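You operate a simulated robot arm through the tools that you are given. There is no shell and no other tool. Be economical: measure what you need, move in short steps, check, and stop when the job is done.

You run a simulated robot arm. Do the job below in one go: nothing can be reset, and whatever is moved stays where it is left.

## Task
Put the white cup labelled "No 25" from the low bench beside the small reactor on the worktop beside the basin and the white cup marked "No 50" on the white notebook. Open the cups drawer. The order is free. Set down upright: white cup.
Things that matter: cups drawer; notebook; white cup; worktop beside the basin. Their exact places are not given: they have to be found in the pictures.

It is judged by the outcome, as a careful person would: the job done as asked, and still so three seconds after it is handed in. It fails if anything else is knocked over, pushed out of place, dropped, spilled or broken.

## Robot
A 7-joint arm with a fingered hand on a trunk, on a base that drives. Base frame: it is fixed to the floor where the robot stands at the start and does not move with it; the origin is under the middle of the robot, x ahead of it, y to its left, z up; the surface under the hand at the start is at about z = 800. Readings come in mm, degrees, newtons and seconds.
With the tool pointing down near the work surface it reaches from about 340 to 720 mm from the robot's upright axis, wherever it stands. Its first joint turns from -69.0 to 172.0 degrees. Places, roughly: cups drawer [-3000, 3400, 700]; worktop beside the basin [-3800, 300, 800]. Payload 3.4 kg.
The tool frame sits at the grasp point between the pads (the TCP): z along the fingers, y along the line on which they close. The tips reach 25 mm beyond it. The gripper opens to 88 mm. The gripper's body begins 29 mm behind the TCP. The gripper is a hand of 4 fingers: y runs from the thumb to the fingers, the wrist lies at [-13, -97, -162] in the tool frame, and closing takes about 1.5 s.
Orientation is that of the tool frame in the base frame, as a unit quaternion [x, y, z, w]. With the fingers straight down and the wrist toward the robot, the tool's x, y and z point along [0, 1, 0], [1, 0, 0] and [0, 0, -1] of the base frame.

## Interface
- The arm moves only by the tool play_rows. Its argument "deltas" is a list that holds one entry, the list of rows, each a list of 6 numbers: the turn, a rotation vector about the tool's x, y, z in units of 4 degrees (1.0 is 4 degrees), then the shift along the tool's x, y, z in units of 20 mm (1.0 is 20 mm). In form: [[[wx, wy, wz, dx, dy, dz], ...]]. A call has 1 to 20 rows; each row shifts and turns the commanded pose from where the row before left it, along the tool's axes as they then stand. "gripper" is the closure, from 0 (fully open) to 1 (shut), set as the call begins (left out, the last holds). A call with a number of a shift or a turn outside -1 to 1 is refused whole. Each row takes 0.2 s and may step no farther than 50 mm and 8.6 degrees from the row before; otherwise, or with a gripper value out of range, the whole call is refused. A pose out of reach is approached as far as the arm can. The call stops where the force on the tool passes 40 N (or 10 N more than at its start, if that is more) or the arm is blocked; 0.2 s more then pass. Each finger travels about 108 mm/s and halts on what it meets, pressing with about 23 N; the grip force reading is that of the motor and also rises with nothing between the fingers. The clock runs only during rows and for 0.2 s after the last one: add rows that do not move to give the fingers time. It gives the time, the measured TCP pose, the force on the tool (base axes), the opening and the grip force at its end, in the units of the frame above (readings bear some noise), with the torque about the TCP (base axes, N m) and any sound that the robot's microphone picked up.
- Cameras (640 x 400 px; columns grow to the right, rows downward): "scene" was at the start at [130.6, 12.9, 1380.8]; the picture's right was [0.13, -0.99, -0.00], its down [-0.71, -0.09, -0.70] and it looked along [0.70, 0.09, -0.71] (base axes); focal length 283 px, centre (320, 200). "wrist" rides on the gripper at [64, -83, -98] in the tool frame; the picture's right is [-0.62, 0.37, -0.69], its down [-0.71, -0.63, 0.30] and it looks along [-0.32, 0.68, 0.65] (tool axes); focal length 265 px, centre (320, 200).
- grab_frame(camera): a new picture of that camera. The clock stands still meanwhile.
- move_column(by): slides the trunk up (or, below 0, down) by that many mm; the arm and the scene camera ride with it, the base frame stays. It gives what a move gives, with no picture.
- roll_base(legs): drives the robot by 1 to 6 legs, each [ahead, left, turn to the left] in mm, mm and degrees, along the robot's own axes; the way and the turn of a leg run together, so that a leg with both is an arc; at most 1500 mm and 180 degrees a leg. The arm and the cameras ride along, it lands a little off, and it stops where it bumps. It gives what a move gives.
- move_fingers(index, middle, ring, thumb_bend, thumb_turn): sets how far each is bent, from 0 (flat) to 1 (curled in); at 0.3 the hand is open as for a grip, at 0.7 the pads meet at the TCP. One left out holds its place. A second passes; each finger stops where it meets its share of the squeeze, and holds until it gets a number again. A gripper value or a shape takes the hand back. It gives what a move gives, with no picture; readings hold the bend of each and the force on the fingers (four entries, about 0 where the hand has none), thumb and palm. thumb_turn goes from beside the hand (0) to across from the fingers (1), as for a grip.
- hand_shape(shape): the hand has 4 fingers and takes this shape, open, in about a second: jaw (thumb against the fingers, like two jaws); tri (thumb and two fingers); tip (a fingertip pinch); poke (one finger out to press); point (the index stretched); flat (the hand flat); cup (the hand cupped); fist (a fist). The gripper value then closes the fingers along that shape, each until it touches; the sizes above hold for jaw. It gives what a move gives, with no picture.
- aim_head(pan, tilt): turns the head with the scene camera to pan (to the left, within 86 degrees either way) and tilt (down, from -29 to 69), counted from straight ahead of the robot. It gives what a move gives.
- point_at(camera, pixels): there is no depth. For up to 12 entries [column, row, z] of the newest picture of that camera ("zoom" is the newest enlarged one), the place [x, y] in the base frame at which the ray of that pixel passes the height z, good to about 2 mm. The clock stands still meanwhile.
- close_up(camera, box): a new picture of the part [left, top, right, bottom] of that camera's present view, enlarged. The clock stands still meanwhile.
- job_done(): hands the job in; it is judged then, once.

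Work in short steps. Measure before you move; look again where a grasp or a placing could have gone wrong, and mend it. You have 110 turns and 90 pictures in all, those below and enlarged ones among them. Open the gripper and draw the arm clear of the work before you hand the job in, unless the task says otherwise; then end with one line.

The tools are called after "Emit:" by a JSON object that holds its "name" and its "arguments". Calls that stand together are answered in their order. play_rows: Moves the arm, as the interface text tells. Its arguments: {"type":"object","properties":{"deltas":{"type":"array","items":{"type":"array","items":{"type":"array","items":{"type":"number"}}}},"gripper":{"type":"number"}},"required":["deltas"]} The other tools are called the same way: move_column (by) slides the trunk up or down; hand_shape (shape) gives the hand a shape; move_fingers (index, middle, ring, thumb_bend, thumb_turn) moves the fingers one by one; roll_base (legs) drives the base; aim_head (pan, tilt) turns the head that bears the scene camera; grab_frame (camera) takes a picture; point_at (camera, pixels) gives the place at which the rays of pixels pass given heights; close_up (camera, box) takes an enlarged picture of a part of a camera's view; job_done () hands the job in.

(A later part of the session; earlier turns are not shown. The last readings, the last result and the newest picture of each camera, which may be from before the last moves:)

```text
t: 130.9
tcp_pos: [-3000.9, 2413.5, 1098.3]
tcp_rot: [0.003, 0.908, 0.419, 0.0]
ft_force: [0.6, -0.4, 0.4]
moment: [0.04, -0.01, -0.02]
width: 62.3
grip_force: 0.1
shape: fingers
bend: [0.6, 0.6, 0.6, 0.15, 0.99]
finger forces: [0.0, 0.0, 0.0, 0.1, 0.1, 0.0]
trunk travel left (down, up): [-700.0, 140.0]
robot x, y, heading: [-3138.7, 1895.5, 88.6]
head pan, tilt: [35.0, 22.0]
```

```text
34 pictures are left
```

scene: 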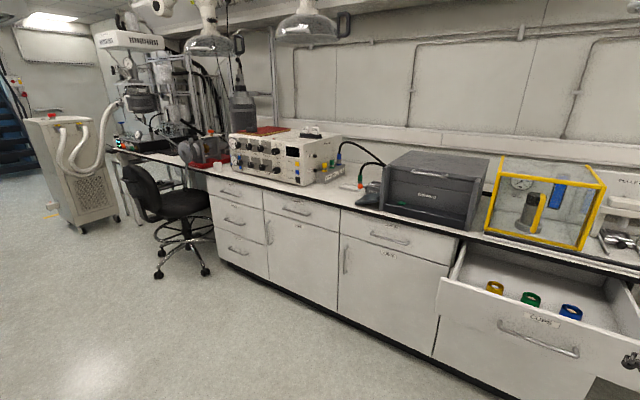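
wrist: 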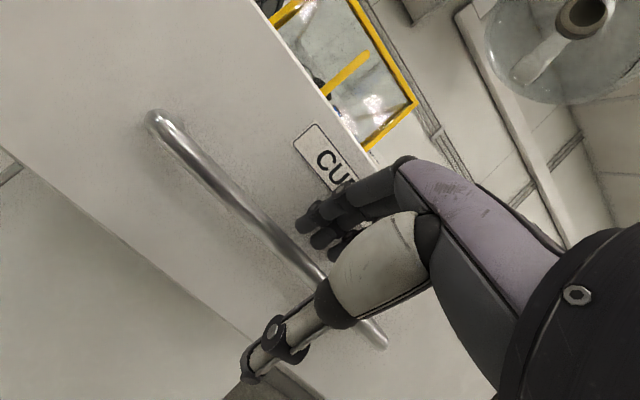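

The drawer is open. Now I zoom in on the left-hand reactor area to look for a low bench with a white cup.

Emit:
{"name": "close_up", "arguments": {"camera": "scene", "box": [80, 20, 260, 200]}}

Emit:
{"name": "aim_head", "arguments": {"pan": 84, "tilt": 15}}

Emit:
{"name": "grab_frame", "arguments": {"camera": "scene"}}

```text
2.22 times, centred on (170, 110) of scene
```

zoom: 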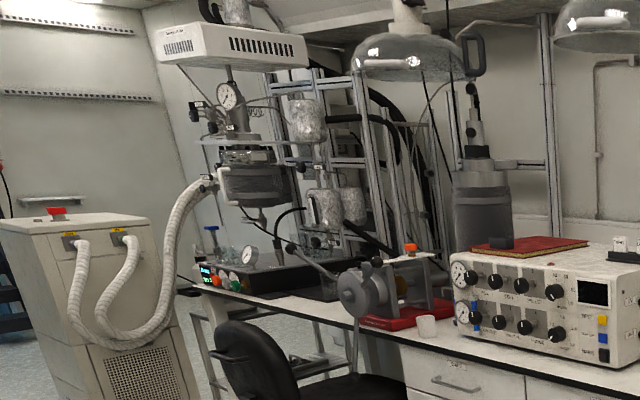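

```text
t: 132.1
tcp_pos: [-2999.4, 2412.8, 1098.3]
tcp_rot: [0.003, 0.908, 0.419, 0.001]
ft_force: [-0.3, -0.5, 0.4]
moment: [0.0, -0.03, -0.04]
width: 62.7
grip_force: 0.0
shape: fingers
bend: [0.6, 0.6, 0.6, 0.15, 0.99]
finger forces: [0.0, 0.0, 0.0, 0.0, 0.1, 0.0]
trunk travel left (down, up): [-700.0, 140.0]
robot x, y, heading: [-3135.1, 1895.7, 88.3]
head pan, tilt: [84.0, 15.0]
```

```text
32 pictures are left
```

scene: 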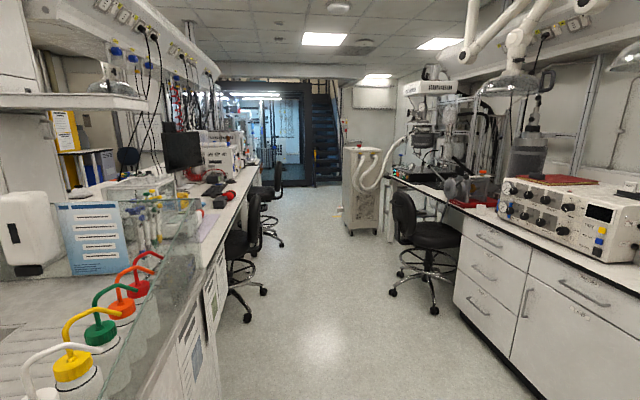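

A white cup also stands by the red tray here (zoom (427,325)). I zoom in to see whether it is labelled.

Emit:
{"name": "close_up", "arguments": {"camera": "scene", "box": [440, 165, 540, 228]}}

Emit:
{"name": "point_at", "arguments": {"camera": "scene", "pixels": [[481, 214, 800], [481, 214, 870], [520, 225, 870], [400, 190, 800], [330, 260, 0]]}}

```text
6.35 times, centred on (490, 196) of scene
```

zoom: 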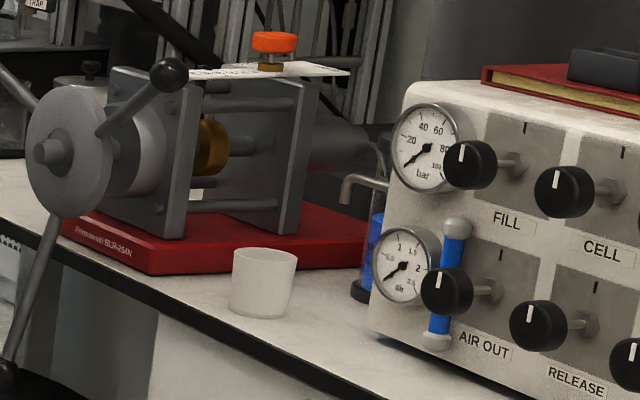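

```text
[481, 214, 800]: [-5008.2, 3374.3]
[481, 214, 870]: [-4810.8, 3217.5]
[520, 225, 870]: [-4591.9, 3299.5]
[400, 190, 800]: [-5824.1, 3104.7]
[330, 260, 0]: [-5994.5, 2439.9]
```

That one is a plain unlabelled beaker. The start bench (z≈800, lower than its neighbours) with the small gauge reactor is therefore the "low bench", and its green No 25 is the cup wanted. I drive back there.

Emit:
{"name": "aim_head", "arguments": {"pan": 0, "tilt": 40}}

Emit:
{"name": "roll_base", "arguments": {"legs": [[-1300, -300, 0], [-1260, -200, 0], [0, 0, -88.5], [1100, 0, 0], [1000, 0, 0]]}}

```text
t: 133.7
tcp_pos: [-3000.0, 2412.0, 1097.8]
tcp_rot: [0.003, 0.908, 0.419, 0.001]
ft_force: [0.5, 0.0, -0.6]
moment: [-0.02, -0.03, -0.01]
width: 62.4
grip_force: 0.0
shape: fingers
bend: [0.6, 0.6, 0.6, 0.15, 0.99]
finger forces: [0.1, 0.0, 0.0, 0.1, 0.0, 0.1]
trunk travel left (down, up): [-700.0, 140.0]
robot x, y, heading: [-3138.1, 1894.8, 88.5]
head pan, tilt: [0.0, 40.0]
```

```text
t: 159.8
tcp_pos: [-89.1, -607.0, 1097.7]
tcp_rot: [0.613, 0.669, 0.31, 0.282]
ft_force: [-0.6, 0.0, 0.2]
moment: [0.01, -0.02, -0.03]
width: 62.6
grip_force: 0.1
shape: fingers
bend: [0.6, 0.6, 0.6, 0.15, 0.99]
finger forces: [0.1, 0.0, 0.1, 0.0, 0.0, 0.1]
trunk travel left (down, up): [-700.0, 140.0]
robot x, y, heading: [-615.4, -517.8, 4.0]
head pan, tilt: [0.0, 40.0]
```

I bring the tool back to pointing straight down and open the fingers, then sidestep left to line up with the bench.

Emit:
{"name": "play_rows", "arguments": {"deltas": [[[1, 0, 0, 0, 0, 0], [1, 0, 0, 0, 0, 0], [1, 0, 0, 0, 0, 0], [1, 0, 0, 0, 0, 0], [1, 0, 0, 0, 0, 0], [1, 0, 0, 0, 0, 0], [1, 0, 0, 0, 0, 0], [1, 0, 0, 0, 0, 0], [1, 0, 0, 0, 0, 0], [1, 0, 0, 0, 0, 0], [1, 0, 0, 0, 0, 0], [1, 0, 0, 0, 0, 0], [0.42, 0, 0, 0, 0, 0], [0, 0, 0, 0, 0, 0]]]}}

Emit:
{"name": "move_fingers", "arguments": {"index": 0.2, "middle": 0.2, "ring": 0.2, "thumb_bend": 0.2}}

Emit:
{"name": "roll_base", "arguments": {"legs": [[0, 650, -4]]}}

```text
t: 162.8
tcp_pos: [-88.3, -607.4, 1097.9]
tcp_rot: [0.676, 0.737, 0.001, -0.001]
ft_force: [-0.3, -0.1, 0.1]
moment: [0.0, 0.02, 0.01]
width: 62.3
grip_force: 0.1
shape: fingers
bend: [0.6, 0.6, 0.6, 0.15, 0.99]
finger forces: [0.0, 0.0, 0.0, 0.0, 0.0, 0.1]
trunk travel left (down, up): [-700.0, 140.0]
robot x, y, heading: [-615.6, -519.3, 3.7]
head pan, tilt: [0.0, 40.0]
```

```text
t: 163.8
tcp_pos: [-88.1, -606.5, 1097.8]
tcp_rot: [0.675, 0.737, 0.0, -0.001]
ft_force: [0.3, -0.3, 0.3]
moment: [0.0, 0.01, 0.0]
width: 103.7
grip_force: 0.0
shape: fingers
bend: [0.2, 0.2, 0.2, 0.2, 0.99]
finger forces: [0.1, 0.0, 0.0, 0.0, 0.0, 0.0]
trunk travel left (down, up): [-700.0, 140.0]
robot x, y, heading: [-617.9, -518.1, 3.5]
head pan, tilt: [0.0, 40.0]
```

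```text
t: 167.5
tcp_pos: [-116.9, 12.9, 1098.2]
tcp_rot: [0.7, 0.714, 0.001, -0.001]
ft_force: [0.4, -0.2, -1.0]
moment: [-0.03, 0.0, -0.03]
width: 103.8
grip_force: 0.1
shape: fingers
bend: [0.2, 0.2, 0.2, 0.2, 0.99]
finger forces: [0.1, 0.0, 0.0, 0.0, 0.1, 0.0]
trunk travel left (down, up): [-700.0, 140.0]
robot x, y, heading: [-637.6, 136.9, 0.1]
head pan, tilt: [0.0, 40.0]
```

Lined up at y≈137, heading 0. I drive forward 615 mm to the bench and look.

Emit:
{"name": "roll_base", "arguments": {"legs": [[615, 0, 0]]}}

Emit:
{"name": "aim_head", "arguments": {"pan": -5, "tilt": 45}}

Emit:
{"name": "grab_frame", "arguments": {"camera": "scene"}}

Emit:
{"name": "grab_frame", "arguments": {"camera": "wrist"}}

```text
t: 170.9
tcp_pos: [488.3, 15.8, 1098.0]
tcp_rot: [0.699, 0.715, 0.001, -0.001]
ft_force: [0.8, 0.3, 1.0]
moment: [0.01, 0.0, -0.02]
width: 103.4
grip_force: 0.1
shape: fingers
bend: [0.2, 0.2, 0.2, 0.2, 0.99]
finger forces: [0.1, 0.1, 0.0, 0.0, 0.0, 0.0]
trunk travel left (down, up): [-700.0, 140.0]
robot x, y, heading: [-30.5, 139.3, 0.2]
head pan, tilt: [0.0, 40.0]
```

```text
t: 171.5
tcp_pos: [488.2, 16.0, 1097.9]
tcp_rot: [0.699, 0.715, 0.001, -0.001]
ft_force: [0.2, -0.8, 0.1]
moment: [0.0, 0.0, -0.03]
width: 103.5
grip_force: 0.0
shape: fingers
bend: [0.2, 0.2, 0.2, 0.2, 0.99]
finger forces: [0.0, 0.0, 0.0, 0.0, 0.1, 0.0]
trunk travel left (down, up): [-700.0, 140.0]
robot x, y, heading: [-30.9, 138.4, -0.0]
head pan, tilt: [-5.0, 45.0]
```

```text
30 pictures are left
```

scene: 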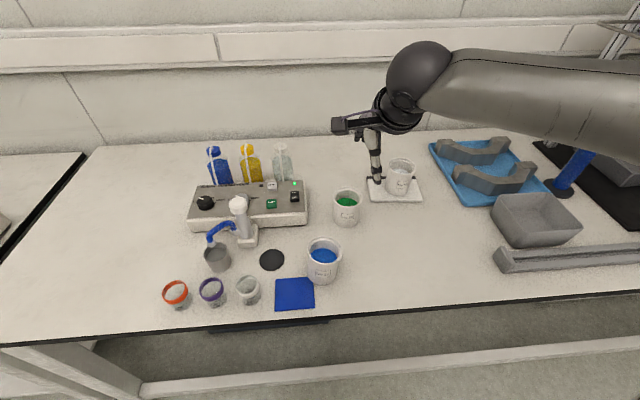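

```text
29 pictures are left
```

wrist: 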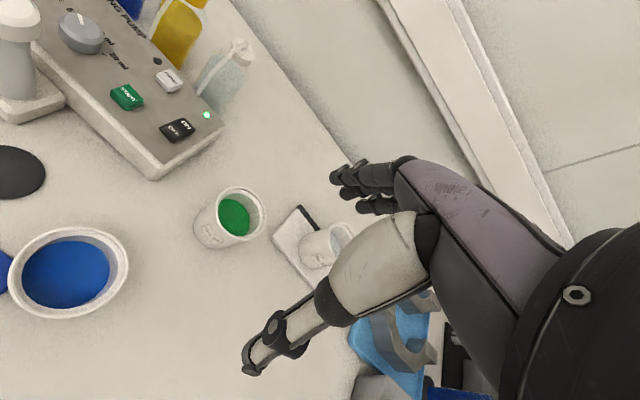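

No 25 (green) shows its rim at wrist (240,214) and scene (346,198). I locate it.

Emit:
{"name": "point_at", "arguments": {"camera": "wrist", "pixels": [[240, 215, 888], [216, 212, 888], [265, 214, 888], [244, 188, 888], [236, 241, 888], [240, 215, 870]]}}

Emit:
{"name": "point_at", "arguments": {"camera": "scene", "pixels": [[346.5, 198, 888], [333, 197, 888], [361, 199, 888], [347, 188, 888], [346, 209, 888], [345, 227, 800]]}}

Emit:
{"name": "close_up", "arguments": {"camera": "scene", "box": [290, 150, 440, 250]}}

```text
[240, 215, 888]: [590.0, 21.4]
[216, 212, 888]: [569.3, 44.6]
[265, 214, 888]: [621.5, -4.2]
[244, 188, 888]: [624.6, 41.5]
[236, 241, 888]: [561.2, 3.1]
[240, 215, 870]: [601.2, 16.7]
```

```text
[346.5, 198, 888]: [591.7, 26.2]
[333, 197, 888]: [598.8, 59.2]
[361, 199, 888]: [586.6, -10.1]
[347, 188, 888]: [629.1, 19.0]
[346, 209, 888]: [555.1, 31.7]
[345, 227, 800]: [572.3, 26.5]
```

```text
4.00 times, centred on (365, 200) of scene
```

zoom: 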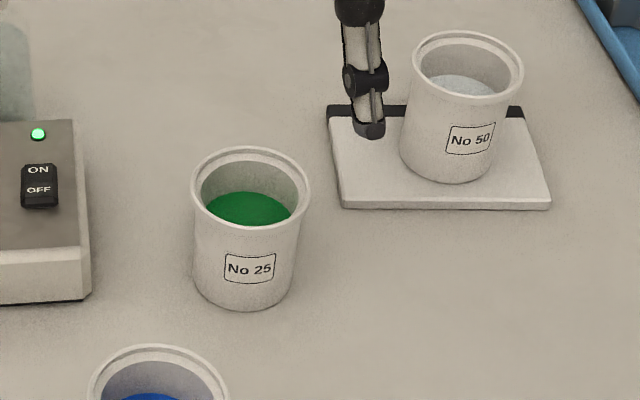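

No 25 is centred at about (592,24) with its rim at z≈888; No 50 still stands upright on the notebook. I move over it and down to z≈925, fingers wide.

Emit:
{"name": "play_rows", "arguments": {"deltas": [[[0, 0, 0, 0.1, 0.9, 0], [0, 0, 0, 0.1, 0.9, 0], [0, 0, 0, 0.1, 0.9, 0], [0, 0, 0, 0.1, 0.9, 0], [0, 0, 0, 0.1, 0.9, 0], [0, 0, 0, 0.1, 0.9, 0], [0, 0, 0, 0, 0, 0.9], [0, 0, 0, 0, 0, 0.9], [0, 0, 0, 0, 0, 0.9], [0, 0, 0, 0, 0, 0.9], [0, 0, 0, 0, 0, 0.9], [0, 0, 0, 0, 0, 0.9], [0, 0, 0, 0, 0, 0.9], [0, 0, 0, 0, 0, 0.9], [0, 0, 0, 0, 0, 0.9], [0, 0, 0, 0, 0, 0.5], [0, 0, 0, 0, 0, 0]]]}}

Emit:
{"name": "grab_frame", "arguments": {"camera": "wrist"}}

Emit:
{"name": "close_up", "arguments": {"camera": "scene", "box": [270, 130, 450, 250]}}

```text
t: 175.1
tcp_pos: [596.5, 27.8, 924.6]
tcp_rot: [0.699, 0.715, 0.001, -0.001]
ft_force: [-0.7, -0.1, -0.3]
moment: [-0.02, 0.0, 0.0]
width: 103.6
grip_force: 0.1
shape: fingers
bend: [0.2, 0.2, 0.2, 0.2, 0.99]
finger forces: [0.1, 0.1, 0.1, 0.0, 0.1, 0.0]
trunk travel left (down, up): [-700.0, 140.0]
robot x, y, heading: [-29.6, 138.4, 0.4]
head pan, tilt: [-5.0, 45.0]
```

```text
27 pictures are left
```

wrist: 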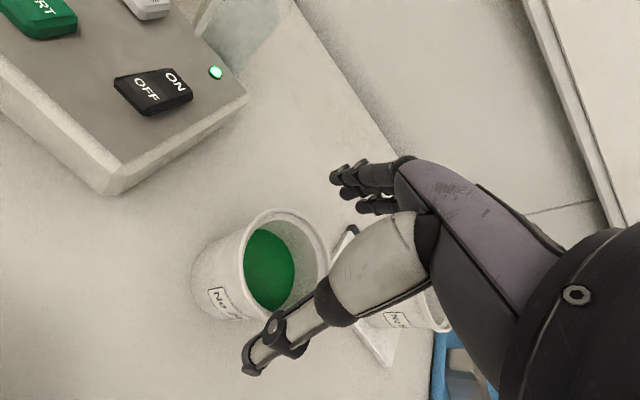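

```text
3.33 times, centred on (360, 190) of scene
```

zoom: 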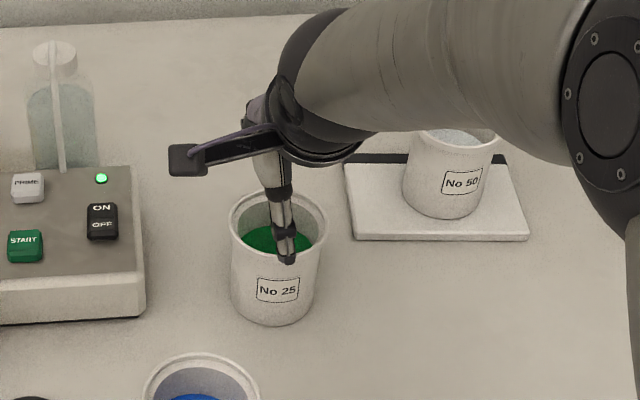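

The thumb tip appears at zoom (287,263). I check that it lies outside the near rim.

Emit:
{"name": "point_at", "arguments": {"camera": "zoom", "pixels": [[288, 264, 900], [278, 247, 888], [278, 190, 888], [230, 220, 888], [327, 225, 888]]}}

Emit:
{"name": "point_at", "arguments": {"camera": "wrist", "pixels": [[250, 368, 900], [290, 208, 888], [238, 262, 888], [240, 240, 888]]}}

```text
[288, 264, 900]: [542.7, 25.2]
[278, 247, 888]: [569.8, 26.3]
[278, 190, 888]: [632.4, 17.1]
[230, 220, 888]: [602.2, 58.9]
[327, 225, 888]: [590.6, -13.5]
```

```text
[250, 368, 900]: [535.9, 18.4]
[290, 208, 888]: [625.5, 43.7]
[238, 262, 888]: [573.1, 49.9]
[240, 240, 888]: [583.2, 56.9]
```

The thumb (x≈540) is outside the near rim (≈558) with about 15 mm to spare. I descend to z≈868.

Emit:
{"name": "play_rows", "arguments": {"deltas": [[[0, 0, 0, 0, 0, 0.56], [0, 0, 0, 0, 0, 0.56], [0, 0, 0, 0, 0, 0.56], [0, 0, 0, 0, 0, 0.56], [0, 0, 0, 0, 0, 0.56], [0, 0, 0, 0, 0, 0]]]}}

Emit:
{"name": "move_fingers", "arguments": {"index": 0.3, "middle": 0.34, "ring": 0.34, "thumb_bend": 0.32}}

Emit:
{"name": "close_up", "arguments": {"camera": "wrist", "box": [160, 140, 480, 340]}}

```text
t: 176.5
tcp_pos: [595.0, 30.0, 869.9]
tcp_rot: [0.699, 0.715, 0.001, 0.0]
ft_force: [-0.3, 0.1, 0.8]
moment: [-0.01, 0.02, 0.0]
width: 103.8
grip_force: 0.1
shape: fingers
bend: [0.2, 0.2, 0.2, 0.2, 0.99]
finger forces: [0.0, 0.0, 0.1, 0.0, 0.0, 0.0]
trunk travel left (down, up): [-700.0, 140.0]
robot x, y, heading: [-32.0, 136.9, 0.1]
head pan, tilt: [-5.0, 45.0]
```

```text
t: 177.5
tcp_pos: [595.6, 30.2, 869.8]
tcp_rot: [0.699, 0.715, 0.0, -0.001]
ft_force: [1.2, 0.3, 1.2]
moment: [-0.03, -0.02, 0.06]
width: 85.1
grip_force: 2.5
shape: fingers
bend: [0.29, 0.34, 0.34, 0.31, 0.99]
finger forces: [2.1, 0.0, 0.0, 0.1, 1.1, 0.1]
trunk travel left (down, up): [-700.0, 140.0]
robot x, y, heading: [-31.4, 137.9, 0.2]
head pan, tilt: [-5.0, 45.0]
```

```text
2.00 times, centred on (320, 240) of wrist
```

zoom: 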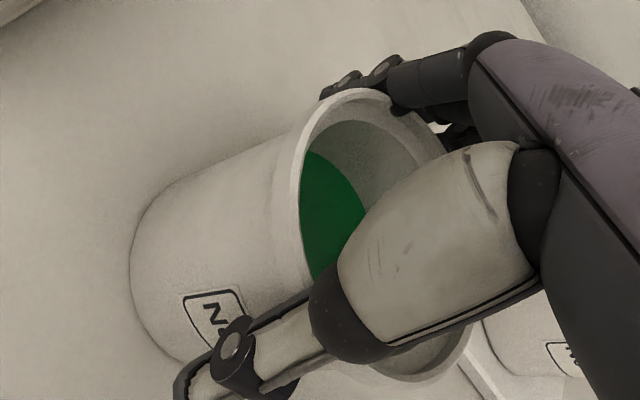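

The contact matches the No 50 grasp that worked. I close the full grip and then lift 40 mm.

Emit:
{"name": "play_rows", "arguments": {"deltas": [[[0, 0, 0, 0, 0, 0], [0, 0, 0, 0, 0, 0], [0, 0, 0, 0, 0, 0], [0, 0, 0, 0, 0, 0], [0, 0, 0, 0, 0, 0], [0, 0, 0, 0, 0, 0], [0, 0, 0, 0, 0, 0], [0, 0, 0, 0, 0, 0]]], "gripper": 1}}

Emit:
{"name": "play_rows", "arguments": {"deltas": [[[0, 0, 0, 0, 0, -0.3], [0, 0, 0, 0, 0, -0.4], [0, 0, 0, 0, 0, -0.4], [0, 0, 0, 0, 0, -0.4], [0, 0, 0, 0, 0, -0.5], [0, 0, 0, 0, 0, 0]]]}}

Emit:
{"name": "close_up", "arguments": {"camera": "wrist", "box": [160, 140, 480, 340]}}

Emit:
{"name": "close_up", "arguments": {"camera": "scene", "box": [270, 130, 450, 250]}}

```text
t: 179.3
tcp_pos: [595.7, 30.3, 870.2]
tcp_rot: [0.699, 0.715, 0.0, -0.001]
ft_force: [1.6, 0.8, 3.1]
moment: [0.03, -0.21, -0.02]
width: 52.1
grip_force: 23.0
shape: jaw
bend: [0.73, 0.41, 0.36, 0.63, 0.98]
finger forces: [10.9, 12.6, 3.3, 0.0, 24.3, 0.0]
trunk travel left (down, up): [-700.0, 140.0]
robot x, y, heading: [-29.1, 136.1, 0.1]
head pan, tilt: [-5.0, 45.0]
```

```text
t: 180.7
tcp_pos: [594.3, 29.7, 910.3]
tcp_rot: [0.699, 0.715, 0.0, -0.002]
ft_force: [-0.4, 0.2, -2.0]
moment: [0.05, 0.0, -0.02]
width: 51.9
grip_force: 23.6
shape: jaw
bend: [0.73, 0.41, 0.37, 0.63, 0.98]
finger forces: [9.5, 12.2, 3.3, 0.1, 24.0, 0.0]
trunk travel left (down, up): [-700.0, 140.0]
robot x, y, heading: [-30.2, 138.4, 0.2]
head pan, tilt: [-5.0, 45.0]
```

```text
2.00 times, centred on (320, 240) of wrist
```

zoom: 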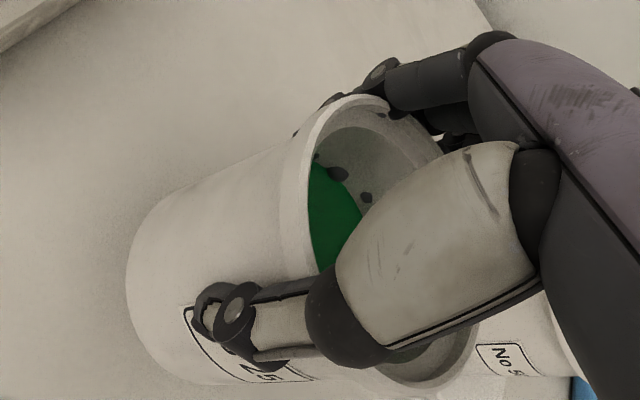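

```text
3.33 times, centred on (360, 190) of scene
```

zoom: 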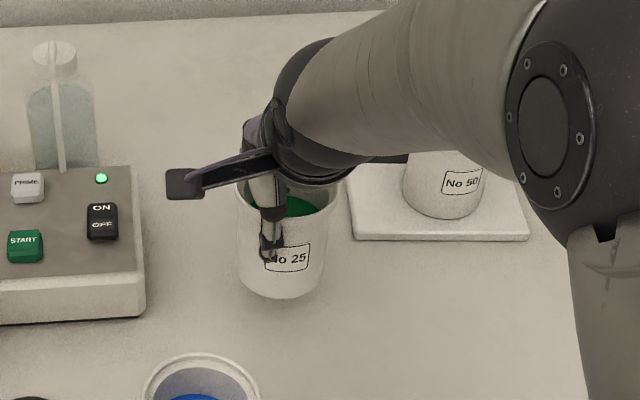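

No 25 is held upright (about 2 N). I raise 145 mm and draw it back toward the robot, above the height of the No 20 cup.

Emit:
{"name": "play_rows", "arguments": {"deltas": [[[0, 0, 0, 0, 0, -0.5], [0, 0, 0, 0, 0, -0.8], [0, 0, 0, 0, 0, -0.8], [0, 0, 0, 0, 0, -0.8], [0, 0, 0, 0, 0, -0.8], [0, 0, 0, 0, 0, -0.8], [0, 0, 0, 0, 0, -0.8], [0, 0, 0, 0, 0, -0.8], [0, 0, 0, 0, 0, -0.8], [0, 0, 0, 0, -0.4, -0.3], [0, 0, 0, 0, -0.7, 0], [0, 0, 0, 0, -0.7, 0], [0, 0, 0, 0, -0.7, 0], [0, 0, 0, 0, -0.7, 0], [0, 0, 0, 0, -0.7, 0], [0, 0, 0, 0, -0.7, 0], [0, 0, 0, 0, -0.7, 0], [0, 0, 0, 0, -0.7, 0], [0, 0, 0, 0, -0.4, 0], [0, 0, 0, 0, 0, 0]]]}}

Emit:
{"name": "roll_base", "arguments": {"legs": [[-620, 0, 0]]}}

Emit:
{"name": "aim_head", "arguments": {"pan": -5, "tilt": 40}}

Emit:
{"name": "grab_frame", "arguments": {"camera": "scene"}}

```text
t: 184.9
tcp_pos: [467.9, 28.6, 1050.8]
tcp_rot: [0.698, 0.716, -0.007, -0.008]
ft_force: [0.0, 0.7, -1.3]
moment: [-0.04, -0.01, 0.03]
width: 51.6
grip_force: 23.4
shape: jaw
bend: [0.74, 0.42, 0.37, 0.63, 0.98]
finger forces: [9.0, 12.1, 3.4, 0.1, 23.5, 0.1]
out of reach, approached as far as the arm can: row 19
trunk travel left (down, up): [-700.0, 140.0]
robot x, y, heading: [-32.8, 137.8, 0.4]
head pan, tilt: [-5.0, 45.0]
```

```text
t: 188.4
tcp_pos: [-150.3, 28.9, 1051.9]
tcp_rot: [0.696, 0.718, -0.005, -0.009]
ft_force: [-0.1, -0.1, -0.5]
moment: [0.02, 0.01, 0.02]
width: 51.6
grip_force: 22.8
shape: jaw
bend: [0.74, 0.42, 0.37, 0.63, 0.98]
finger forces: [9.0, 12.1, 3.4, 0.0, 23.5, 0.1]
trunk travel left (down, up): [-700.0, 140.0]
robot x, y, heading: [-654.0, 132.8, 0.7]
head pan, tilt: [-5.0, 45.0]
```

```text
t: 189.1
tcp_pos: [-150.7, 28.5, 1051.1]
tcp_rot: [0.695, 0.719, -0.005, -0.009]
ft_force: [-0.2, 0.9, -1.9]
moment: [0.05, 0.0, 0.01]
width: 51.8
grip_force: 23.6
shape: jaw
bend: [0.74, 0.42, 0.37, 0.63, 0.98]
finger forces: [8.9, 12.2, 3.4, 0.1, 23.5, 0.1]
trunk travel left (down, up): [-700.0, 140.0]
robot x, y, heading: [-654.0, 137.2, 0.7]
head pan, tilt: [-5.0, 40.0]
```

```text
22 pictures are left
```

scene: 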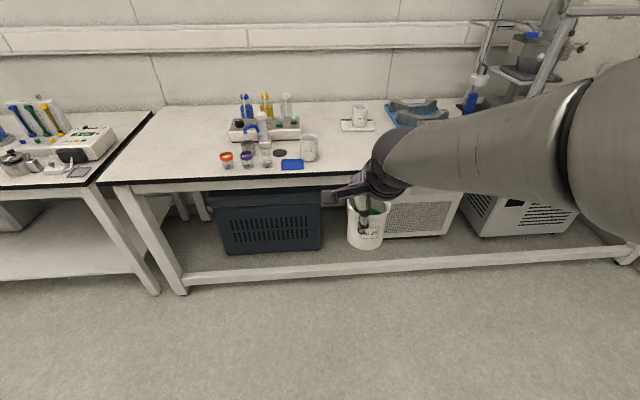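

The cup is held well. Before leaving I check the neighbouring bench on the left for another cup or reactor that would make the description ambiguous.

Emit:
{"name": "aim_head", "arguments": {"pan": 50, "tilt": 25}}

Emit:
{"name": "close_up", "arguments": {"camera": "scene", "box": [100, 60, 640, 400]}}

```text
t: 190.3
tcp_pos: [-150.9, 29.4, 1051.6]
tcp_rot: [0.695, 0.719, -0.005, -0.007]
ft_force: [-0.1, -0.1, -0.9]
moment: [0.01, 0.01, -0.04]
width: 51.7
grip_force: 22.7
shape: jaw
bend: [0.74, 0.42, 0.37, 0.63, 0.98]
finger forces: [9.0, 12.1, 3.4, 0.1, 23.5, 0.0]
trunk travel left (down, up): [-700.0, 140.0]
robot x, y, heading: [-655.8, 134.7, 0.6]
head pan, tilt: [50.0, 25.0]
```

```text
1.18 times, centred on (370, 230) of scene
```

zoom: 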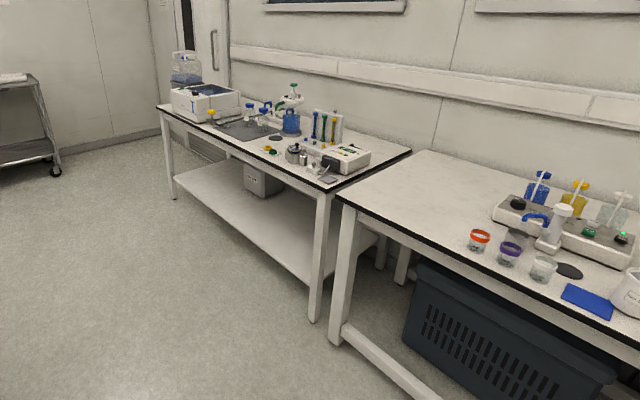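

No reactor or cup there, and that bench is visibly higher, so the choice holds. I drive to the aisle: sidestep, turn 180°, then along the corridor.

Emit:
{"name": "aim_head", "arguments": {"pan": -20, "tilt": 30}}

Emit:
{"name": "roll_base", "arguments": {"legs": [[0, -800, 0], [0, 0, 90], [0, 0, 89.5], [1000, 0, 0], [1000, 0, 0]]}}

Emit:
{"name": "grab_frame", "arguments": {"camera": "scene"}}

```text
t: 191.7
tcp_pos: [-150.2, 28.9, 1050.7]
tcp_rot: [0.695, 0.719, -0.006, -0.008]
ft_force: [0.3, 0.6, -1.6]
moment: [0.03, 0.01, 0.0]
width: 51.8
grip_force: 22.4
shape: jaw
bend: [0.74, 0.42, 0.37, 0.63, 0.98]
finger forces: [9.0, 12.1, 3.4, 0.0, 23.5, 0.1]
trunk travel left (down, up): [-700.0, 140.0]
robot x, y, heading: [-649.9, 134.0, 0.5]
head pan, tilt: [-20.0, 30.0]
```

```text
t: 213.0
tcp_pos: [-3108.4, -618.1, 1051.3]
tcp_rot: [0.727, -0.687, 0.008, -0.006]
ft_force: [0.7, -0.1, -0.6]
moment: [-0.04, 0.01, -0.01]
width: 50.3
grip_force: 22.5
shape: jaw
bend: [0.74, 0.42, 0.37, 0.64, 0.98]
finger forces: [8.2, 11.6, 3.4, 0.0, 22.0, 0.0]
trunk travel left (down, up): [-700.0, 140.0]
robot x, y, heading: [-2604.6, -714.6, -178.0]
head pan, tilt: [-20.0, 30.0]
```

```text
20 pictures are left
```

scene: 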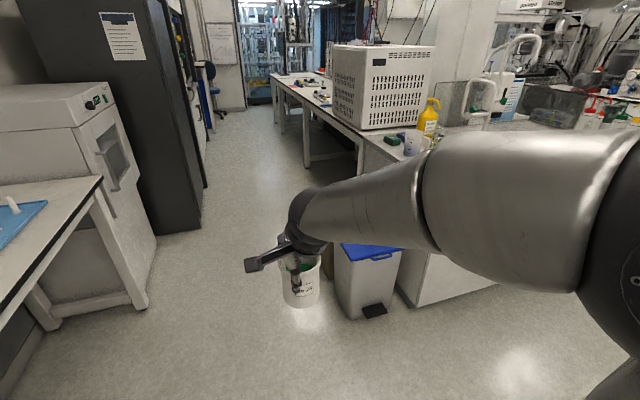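

Still held. I sidestep 880 mm right into the aisle facing the island and look at the worktop.

Emit:
{"name": "roll_base", "arguments": {"legs": [[0, 880, 0]]}}

```text
t: 216.1
tcp_pos: [-3084.1, -1038.8, 1050.2]
tcp_rot: [0.715, -0.699, 0.008, -0.005]
ft_force: [0.5, -0.1, -1.3]
moment: [0.02, -0.01, -0.01]
width: 49.9
grip_force: 23.0
shape: jaw
bend: [0.74, 0.42, 0.38, 0.64, 0.98]
finger forces: [8.3, 11.6, 3.8, 0.0, 22.2, 0.0]
trunk travel left (down, up): [-700.0, 140.0]
robot x, y, heading: [-2579.9, -1153.6, -179.9]
head pan, tilt: [-20.0, 30.0]
stopped in leg 1: the robot was blocked; the commanded pose is now the measured one
```

I used the wrong sign: it went left and stopped against the cabinet side. I move away to the right by 440 mm and check that nothing was disturbed there.

Emit:
{"name": "roll_base", "arguments": {"legs": [[0, -440, 0]]}}

Emit:
{"name": "aim_head", "arguments": {"pan": 60, "tilt": 28}}

Emit:
{"name": "grab_frame", "arguments": {"camera": "scene"}}

```text
t: 218.7
tcp_pos: [-3085.0, -601.2, 1050.3]
tcp_rot: [0.717, -0.697, 0.008, -0.006]
ft_force: [-0.6, 0.7, -2.1]
moment: [-0.03, -0.01, 0.01]
width: 50.3
grip_force: 23.0
shape: jaw
bend: [0.74, 0.42, 0.38, 0.64, 0.98]
finger forces: [8.2, 11.7, 3.9, 0.1, 22.2, 0.0]
trunk travel left (down, up): [-700.0, 140.0]
robot x, y, heading: [-2586.1, -711.0, -179.9]
head pan, tilt: [-20.0, 30.0]
```

```text
t: 220.2
tcp_pos: [-3085.6, -600.8, 1051.4]
tcp_rot: [0.716, -0.698, 0.008, -0.006]
ft_force: [-0.4, 0.2, -1.4]
moment: [-0.04, 0.05, -0.02]
width: 49.9
grip_force: 23.3
shape: jaw
bend: [0.74, 0.42, 0.38, 0.64, 0.98]
finger forces: [8.3, 11.7, 3.9, 0.0, 22.2, 0.0]
trunk travel left (down, up): [-700.0, 140.0]
robot x, y, heading: [-2584.2, -711.0, -179.6]
head pan, tilt: [60.0, 28.0]
```

```text
19 pictures are left
```

scene: 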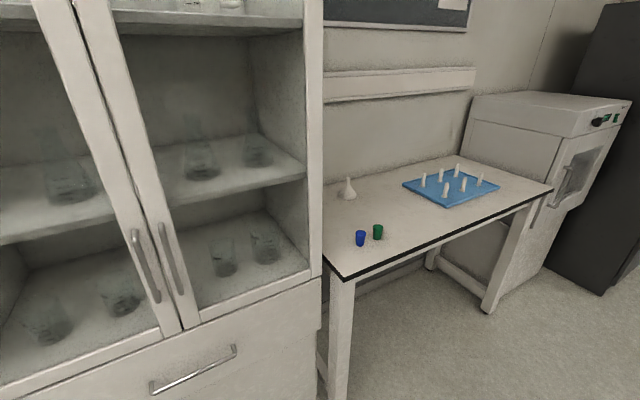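

Everything by the cabinet and the small table is in place. Now I go right (+y) by 880 mm into the aisle and look at the worktop.

Emit:
{"name": "roll_base", "arguments": {"legs": [[0, -880, 0]]}}

Emit:
{"name": "aim_head", "arguments": {"pan": 0, "tilt": 25}}

Emit:
{"name": "grab_frame", "arguments": {"camera": "scene"}}

```text
t: 224.8
tcp_pos: [-3093.1, 264.0, 1051.4]
tcp_rot: [0.718, -0.696, 0.01, -0.006]
ft_force: [-0.4, -0.3, -2.0]
moment: [-0.02, 0.0, -0.02]
width: 50.1
grip_force: 23.4
shape: jaw
bend: [0.74, 0.42, 0.38, 0.64, 0.98]
finger forces: [8.2, 11.5, 3.8, 0.0, 22.2, 0.1]
trunk travel left (down, up): [-700.0, 140.0]
robot x, y, heading: [-2591.7, 154.1, -179.4]
head pan, tilt: [60.0, 28.0]
```

```text
t: 226.1
tcp_pos: [-3092.8, 262.9, 1051.7]
tcp_rot: [0.718, -0.696, 0.008, -0.006]
ft_force: [-0.3, 0.7, -1.7]
moment: [-0.03, 0.0, -0.01]
width: 50.3
grip_force: 22.4
shape: jaw
bend: [0.74, 0.42, 0.38, 0.64, 0.98]
finger forces: [8.3, 11.6, 3.8, 0.0, 22.1, 0.0]
trunk travel left (down, up): [-700.0, 140.0]
robot x, y, heading: [-2593.9, 158.0, -179.4]
head pan, tilt: [0.0, 25.0]
```

```text
18 pictures are left
```

scene: 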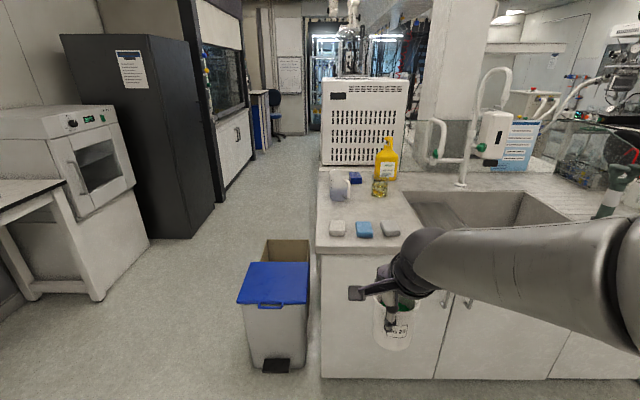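

The worktop corner beside the basin shows sponges at row 228 and jug and beaker at row 185, with free space between. I measure it at candidate heights.

Emit:
{"name": "point_at", "arguments": {"camera": "scene", "pixels": [[322, 379, 0], [318, 247, 800], [318, 247, 850], [318, 247, 880], [364, 237, 850], [364, 222, 850], [340, 203, 850], [380, 196, 850], [405, 192, 850], [425, 226, 850], [437, 378, 0], [318, 185, 850]]}}

Emit:
{"name": "close_up", "arguments": {"camera": "scene", "box": [290, 130, 470, 260]}}

```text
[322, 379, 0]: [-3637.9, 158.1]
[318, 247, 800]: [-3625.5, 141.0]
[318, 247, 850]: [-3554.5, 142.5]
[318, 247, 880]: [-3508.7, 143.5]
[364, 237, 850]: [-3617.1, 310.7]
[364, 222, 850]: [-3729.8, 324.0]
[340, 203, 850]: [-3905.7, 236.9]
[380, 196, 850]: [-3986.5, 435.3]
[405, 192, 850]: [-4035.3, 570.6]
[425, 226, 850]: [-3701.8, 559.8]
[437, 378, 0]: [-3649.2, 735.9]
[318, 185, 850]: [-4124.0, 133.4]
```

```text
3.08 times, centred on (380, 195) of scene
```

zoom: 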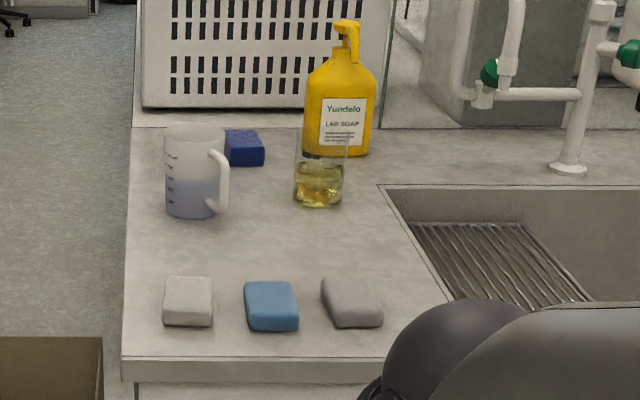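

Floor corner x≈-3638 against the top edge suggests a worktop at z≈805. I measure the gap at that height.

Emit:
{"name": "point_at", "arguments": {"camera": "zoom", "pixels": [[190, 218, 805], [318, 207, 805], [187, 277, 828], [268, 281, 828], [345, 278, 828], [272, 332, 805], [228, 212, 805], [295, 205, 805], [260, 245, 805], [122, 356, 805], [128, 250, 805], [410, 250, 805]]}}

```text
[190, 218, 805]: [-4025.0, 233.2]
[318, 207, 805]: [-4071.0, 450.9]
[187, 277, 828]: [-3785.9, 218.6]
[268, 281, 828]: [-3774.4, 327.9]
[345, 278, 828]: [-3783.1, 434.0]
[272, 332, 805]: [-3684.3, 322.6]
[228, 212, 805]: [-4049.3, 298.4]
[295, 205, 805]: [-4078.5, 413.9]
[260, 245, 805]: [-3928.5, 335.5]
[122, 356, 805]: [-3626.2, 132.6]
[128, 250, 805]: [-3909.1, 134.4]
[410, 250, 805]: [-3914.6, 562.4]
```

The target is the gap's centre at about (-3900,330). I roll 650 mm ahead and 58 mm right, which leaves the cup above the front of the worktop at bottom height ≈980.

Emit:
{"name": "roll_base", "arguments": {"legs": [[640, -58, 0]]}}

Emit:
{"name": "aim_head", "arguments": {"pan": -8, "tilt": 42}}

Emit:
{"name": "grab_frame", "arguments": {"camera": "scene"}}

Emit:
{"name": "grab_frame", "arguments": {"camera": "wrist"}}

```text
t: 229.7
tcp_pos: [-3727.1, 317.0, 1050.6]
tcp_rot: [0.718, -0.696, 0.008, -0.007]
ft_force: [-0.1, 0.2, -2.1]
moment: [-0.02, 0.01, 0.01]
width: 50.3
grip_force: 22.7
shape: jaw
bend: [0.74, 0.42, 0.38, 0.64, 0.98]
finger forces: [8.2, 11.5, 3.8, 0.0, 22.0, 0.0]
trunk travel left (down, up): [-700.0, 140.0]
robot x, y, heading: [-3226.4, 214.2, -179.5]
head pan, tilt: [0.0, 25.0]
```

```text
t: 230.5
tcp_pos: [-3726.8, 317.7, 1052.6]
tcp_rot: [0.717, -0.697, 0.009, -0.007]
ft_force: [0.1, 0.7, -2.4]
moment: [-0.04, 0.02, 0.01]
width: 50.1
grip_force: 23.2
shape: jaw
bend: [0.74, 0.42, 0.38, 0.64, 0.98]
finger forces: [8.3, 11.5, 3.8, 0.0, 22.1, 0.0]
trunk travel left (down, up): [-700.0, 140.0]
robot x, y, heading: [-3225.2, 207.9, -179.5]
head pan, tilt: [-8.0, 42.0]
```

```text
16 pictures are left
```

scene: 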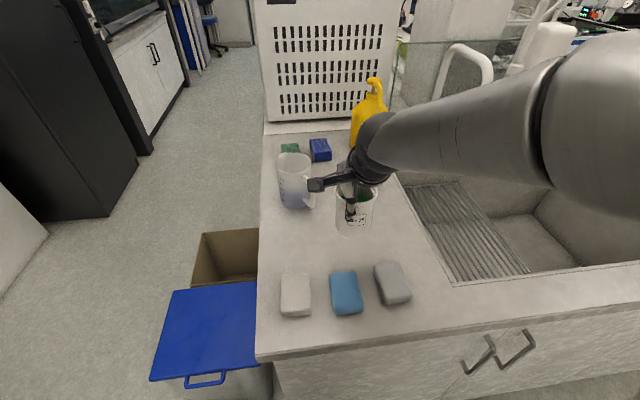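

```text
15 pictures are left
```

wrist: 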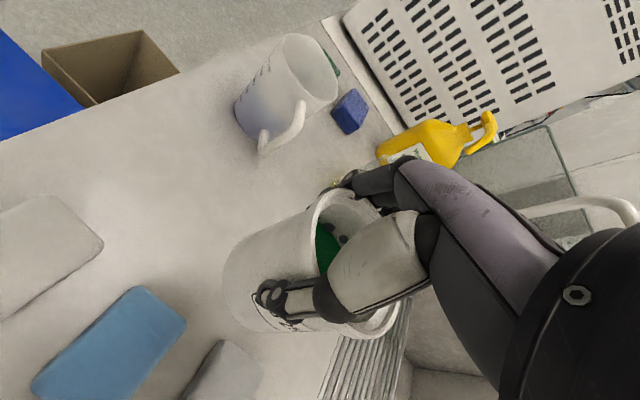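

I triangulate the worktop with the blue sponge's back corners (scene (331,272),(357,271); wrist (138,287),(186,325)) and re-measure the gap.

Emit:
{"name": "point_at", "arguments": {"camera": "scene", "pixels": [[331, 272, 830], [331, 272, 860], [331, 272, 890], [357, 271, 830], [357, 271, 860], [296, 209, 805], [296, 209, 850], [257, 362, 805], [257, 362, 850]]}}

Emit:
{"name": "point_at", "arguments": {"camera": "wrist", "pixels": [[138, 287, 830], [138, 287, 860], [138, 287, 890], [186, 325, 830], [186, 325, 860], [240, 128, 805], [240, 128, 850]]}}

```text
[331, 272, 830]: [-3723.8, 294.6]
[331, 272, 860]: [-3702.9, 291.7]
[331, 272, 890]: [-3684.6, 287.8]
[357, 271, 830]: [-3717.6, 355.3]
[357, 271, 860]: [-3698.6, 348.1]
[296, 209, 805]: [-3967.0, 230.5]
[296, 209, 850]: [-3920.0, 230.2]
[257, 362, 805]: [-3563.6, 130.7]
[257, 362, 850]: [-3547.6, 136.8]
```

```text
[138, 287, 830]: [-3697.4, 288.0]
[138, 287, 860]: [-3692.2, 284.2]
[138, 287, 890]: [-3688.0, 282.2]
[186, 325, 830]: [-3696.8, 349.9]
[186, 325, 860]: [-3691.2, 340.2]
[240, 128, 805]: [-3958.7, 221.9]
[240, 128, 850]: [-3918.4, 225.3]
```

The intersection gives a sponge top at z≈878, so the worktop is at z≈855, sponge backs at x≈-3690 and the jug front at x≈-3918. The cup goes at about (-3797,320). I move forward 73 mm, level the tool's 1.3° tilt, and lower to 25 mm above contact.

Emit:
{"name": "play_rows", "arguments": {"deltas": [[[-0.325, 0, 0, 0.05, 0.5, 0], [0, 0, 0, 0.05, 0.8, 0], [0, 0, 0, 0.05, 0.8, 0], [0, 0, 0, 0.05, 0.8, 0], [0, 0, 0, 0.05, 0.7, 0], [0, 0, 0, 0, 0, 0.6], [0, 0, 0, 0, 0, 0.8], [0, 0, 0, 0, 0, 0.8], [0, 0, 0, 0, 0, 0.8], [0, 0, 0, 0, 0, 0.8], [0, 0, 0, 0, 0, 0.6], [0, 0, 0, 0, 0, 0.4], [0, 0, 0, 0, 0, 0]]]}}

Emit:
{"name": "grab_frame", "arguments": {"camera": "wrist"}}

Emit:
{"name": "grab_frame", "arguments": {"camera": "scene"}}

```text
t: 233.3
tcp_pos: [-3799.7, 309.6, 954.4]
tcp_rot: [0.717, -0.697, 0.001, 0.002]
ft_force: [-0.5, 0.3, -1.5]
moment: [-0.02, 0.0, -0.02]
width: 49.9
grip_force: 23.1
shape: jaw
bend: [0.74, 0.43, 0.38, 0.64, 0.98]
finger forces: [8.1, 11.5, 3.9, 0.1, 21.9, 0.0]
trunk travel left (down, up): [-700.0, 140.0]
robot x, y, heading: [-3222.5, 205.9, -179.6]
head pan, tilt: [-8.0, 42.0]
```

```text
14 pictures are left
```

wrist: 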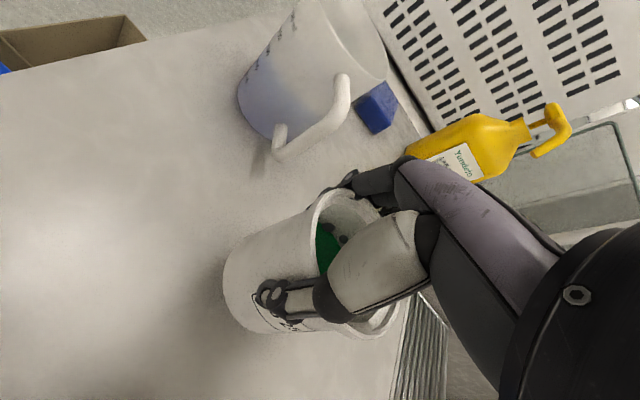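

```text
13 pictures are left
```

scene: 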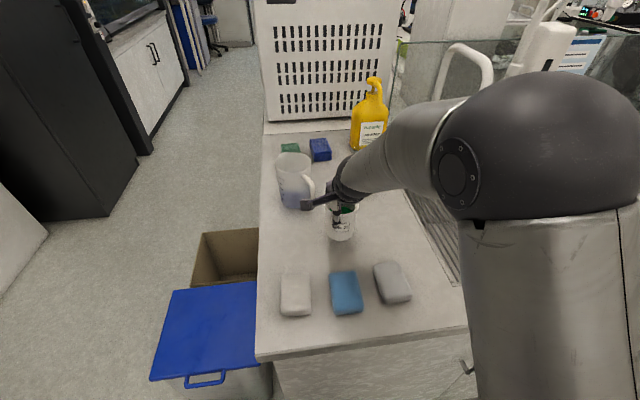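

The cup is clear of jug and sponges. I lower to about z=930, then in 2 mm steps until contact.

Emit:
{"name": "play_rows", "arguments": {"deltas": [[[0, 0, 0, 0, 0, 0.4], [0, 0, 0, 0, 0, 0.4], [0, 0, 0, 0, 0, 0.3], [0, 0, 0, 0, 0, 0.1], [0, 0, 0, 0, 0, 0]]]}}

Emit:
{"name": "play_rows", "arguments": {"deltas": [[[0, 0, 0, 0, 0, 0.1], [0, 0, 0, 0, 0, 0], [0, 0, 0, 0, 0, 0.1], [0, 0, 0, 0, 0, 0]]]}}

```text
t: 234.5
tcp_pos: [-3799.7, 308.2, 930.8]
tcp_rot: [0.717, -0.697, 0.001, 0.002]
ft_force: [-0.1, 0.1, -1.8]
moment: [-0.04, -0.01, 0.0]
width: 49.9
grip_force: 23.6
shape: jaw
bend: [0.74, 0.43, 0.38, 0.64, 0.98]
finger forces: [8.1, 11.4, 3.9, 0.0, 21.9, 0.0]
trunk travel left (down, up): [-700.0, 140.0]
robot x, y, heading: [-3225.3, 205.9, -179.6]
head pan, tilt: [-8.0, 42.0]
```

```text
t: 235.5
tcp_pos: [-3800.6, 309.9, 926.2]
tcp_rot: [0.718, -0.697, 0.001, 0.002]
ft_force: [-0.4, -0.3, -1.8]
moment: [-0.04, -0.03, -0.01]
width: 49.8
grip_force: 22.8
shape: jaw
bend: [0.74, 0.43, 0.38, 0.64, 0.98]
finger forces: [8.2, 11.4, 3.9, 0.0, 21.9, 0.0]
trunk travel left (down, up): [-700.0, 140.0]
robot x, y, heading: [-3229.2, 207.3, -179.5]
head pan, tilt: [-8.0, 42.0]
```

No contact yet at 926; I continue in small steps.

Emit:
{"name": "play_rows", "arguments": {"deltas": [[[0, 0, 0, 0, 0, 0.1], [0, 0, 0, 0, 0, 0], [0, 0, 0, 0, 0, 0.1], [0, 0, 0, 0, 0, 0]]]}}

Emit:
{"name": "close_up", "arguments": {"camera": "scene", "box": [270, 140, 430, 260]}}

```text
t: 236.5
tcp_pos: [-3799.8, 309.6, 921.8]
tcp_rot: [0.717, -0.697, 0.0, 0.002]
ft_force: [0.4, 0.1, -2.4]
moment: [-0.01, 0.0, 0.02]
width: 49.8
grip_force: 23.0
shape: jaw
bend: [0.74, 0.43, 0.38, 0.64, 0.98]
finger forces: [8.1, 11.5, 3.9, 0.1, 21.9, 0.1]
trunk travel left (down, up): [-700.0, 140.0]
robot x, y, heading: [-3222.6, 207.1, -179.3]
head pan, tilt: [-8.0, 42.0]
```

```text
3.33 times, centred on (350, 200) of scene
```

zoom: 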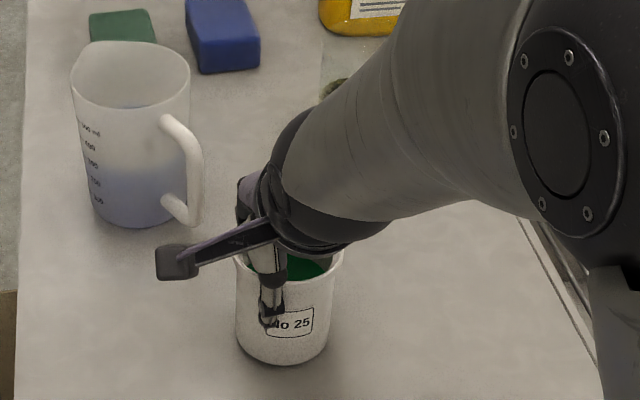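

It is close but still hanging (-2.4 N). I continue with 1.5 mm steps.

Emit:
{"name": "play_rows", "arguments": {"deltas": [[[0, 0, 0, 0, 0, 0.08], [0, 0, 0, 0, 0, 0], [0, 0, 0, 0, 0, 0.08], [0, 0, 0, 0, 0, 0]]]}}

Emit:
{"name": "play_rows", "arguments": {"deltas": [[[0, 0, 0, 0, 0, 0.08], [0, 0, 0, 0, 0, 0]]]}}

```text
t: 237.5
tcp_pos: [-3799.3, 307.4, 920.8]
tcp_rot: [0.718, -0.696, 0.0, 0.003]
ft_force: [-0.2, -1.0, 4.0]
moment: [0.01, 0.21, 0.04]
width: 49.7
grip_force: 22.7
shape: jaw
bend: [0.74, 0.42, 0.37, 0.64, 0.98]
finger forces: [8.6, 12.1, 4.0, 0.0, 22.6, 0.1]
trunk travel left (down, up): [-700.0, 140.0]
robot x, y, heading: [-3223.5, 214.4, -179.7]
head pan, tilt: [-8.0, 42.0]
```

```text
t: 238.1
tcp_pos: [-3798.4, 308.6, 920.2]
tcp_rot: [0.717, -0.697, -0.001, 0.003]
ft_force: [-0.5, -1.5, 10.2]
moment: [0.09, 0.32, 0.06]
width: 50.0
grip_force: 22.6
shape: jaw
bend: [0.74, 0.42, 0.37, 0.64, 0.98]
finger forces: [8.9, 12.3, 4.2, 0.1, 23.7, 0.0]
trunk travel left (down, up): [-700.0, 140.0]
robot x, y, heading: [-3225.2, 209.1, -179.3]
head pan, tilt: [-8.0, 42.0]
```

Contact is made (+10 N). I relieve 1.5 mm and open the fingers.

Emit:
{"name": "play_rows", "arguments": {"deltas": [[[0, 0, 0, 0, 0, -0.07], [0, 0, 0, 0, 0, 0]]]}}

Emit:
{"name": "move_fingers", "arguments": {"index": 0.2, "middle": 0.2, "ring": 0.2, "thumb_bend": 0.2}}

Emit:
{"name": "close_up", "arguments": {"camera": "wrist", "box": [160, 140, 480, 340]}}

```text
t: 238.7
tcp_pos: [-3798.4, 308.2, 919.5]
tcp_rot: [0.718, -0.697, -0.001, 0.004]
ft_force: [-2.0, -1.3, 9.7]
moment: [0.04, 0.41, 0.06]
width: 49.8
grip_force: 23.3
shape: jaw
bend: [0.74, 0.42, 0.37, 0.65, 0.98]
finger forces: [9.3, 12.9, 4.0, 0.0, 23.2, 0.1]
trunk travel left (down, up): [-700.0, 140.0]
robot x, y, heading: [-3226.8, 208.1, -179.3]
head pan, tilt: [-8.0, 42.0]
```

```text
t: 239.7
tcp_pos: [-3798.2, 308.9, 919.2]
tcp_rot: [0.717, -0.697, 0.0, 0.002]
ft_force: [0.4, 0.1, -0.4]
moment: [-0.04, 0.01, 0.02]
width: 103.0
grip_force: 0.1
shape: fingers
bend: [0.2, 0.2, 0.2, 0.2, 1.0]
finger forces: [0.0, 0.1, 0.0, 0.0, 0.0, 0.0]
trunk travel left (down, up): [-700.0, 140.0]
robot x, y, heading: [-3224.5, 211.1, -179.5]
head pan, tilt: [-8.0, 42.0]
```

```text
2.00 times, centred on (320, 240) of wrist
```

zoom: 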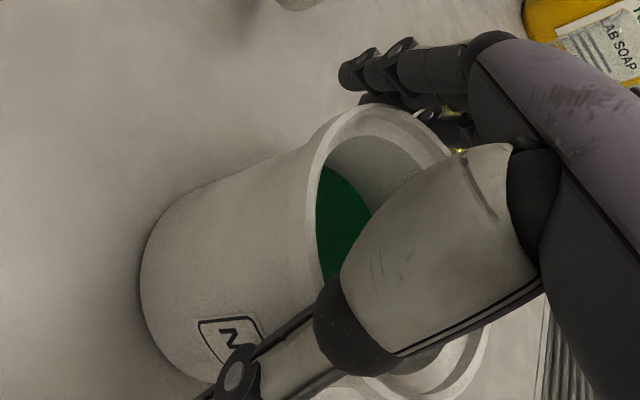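

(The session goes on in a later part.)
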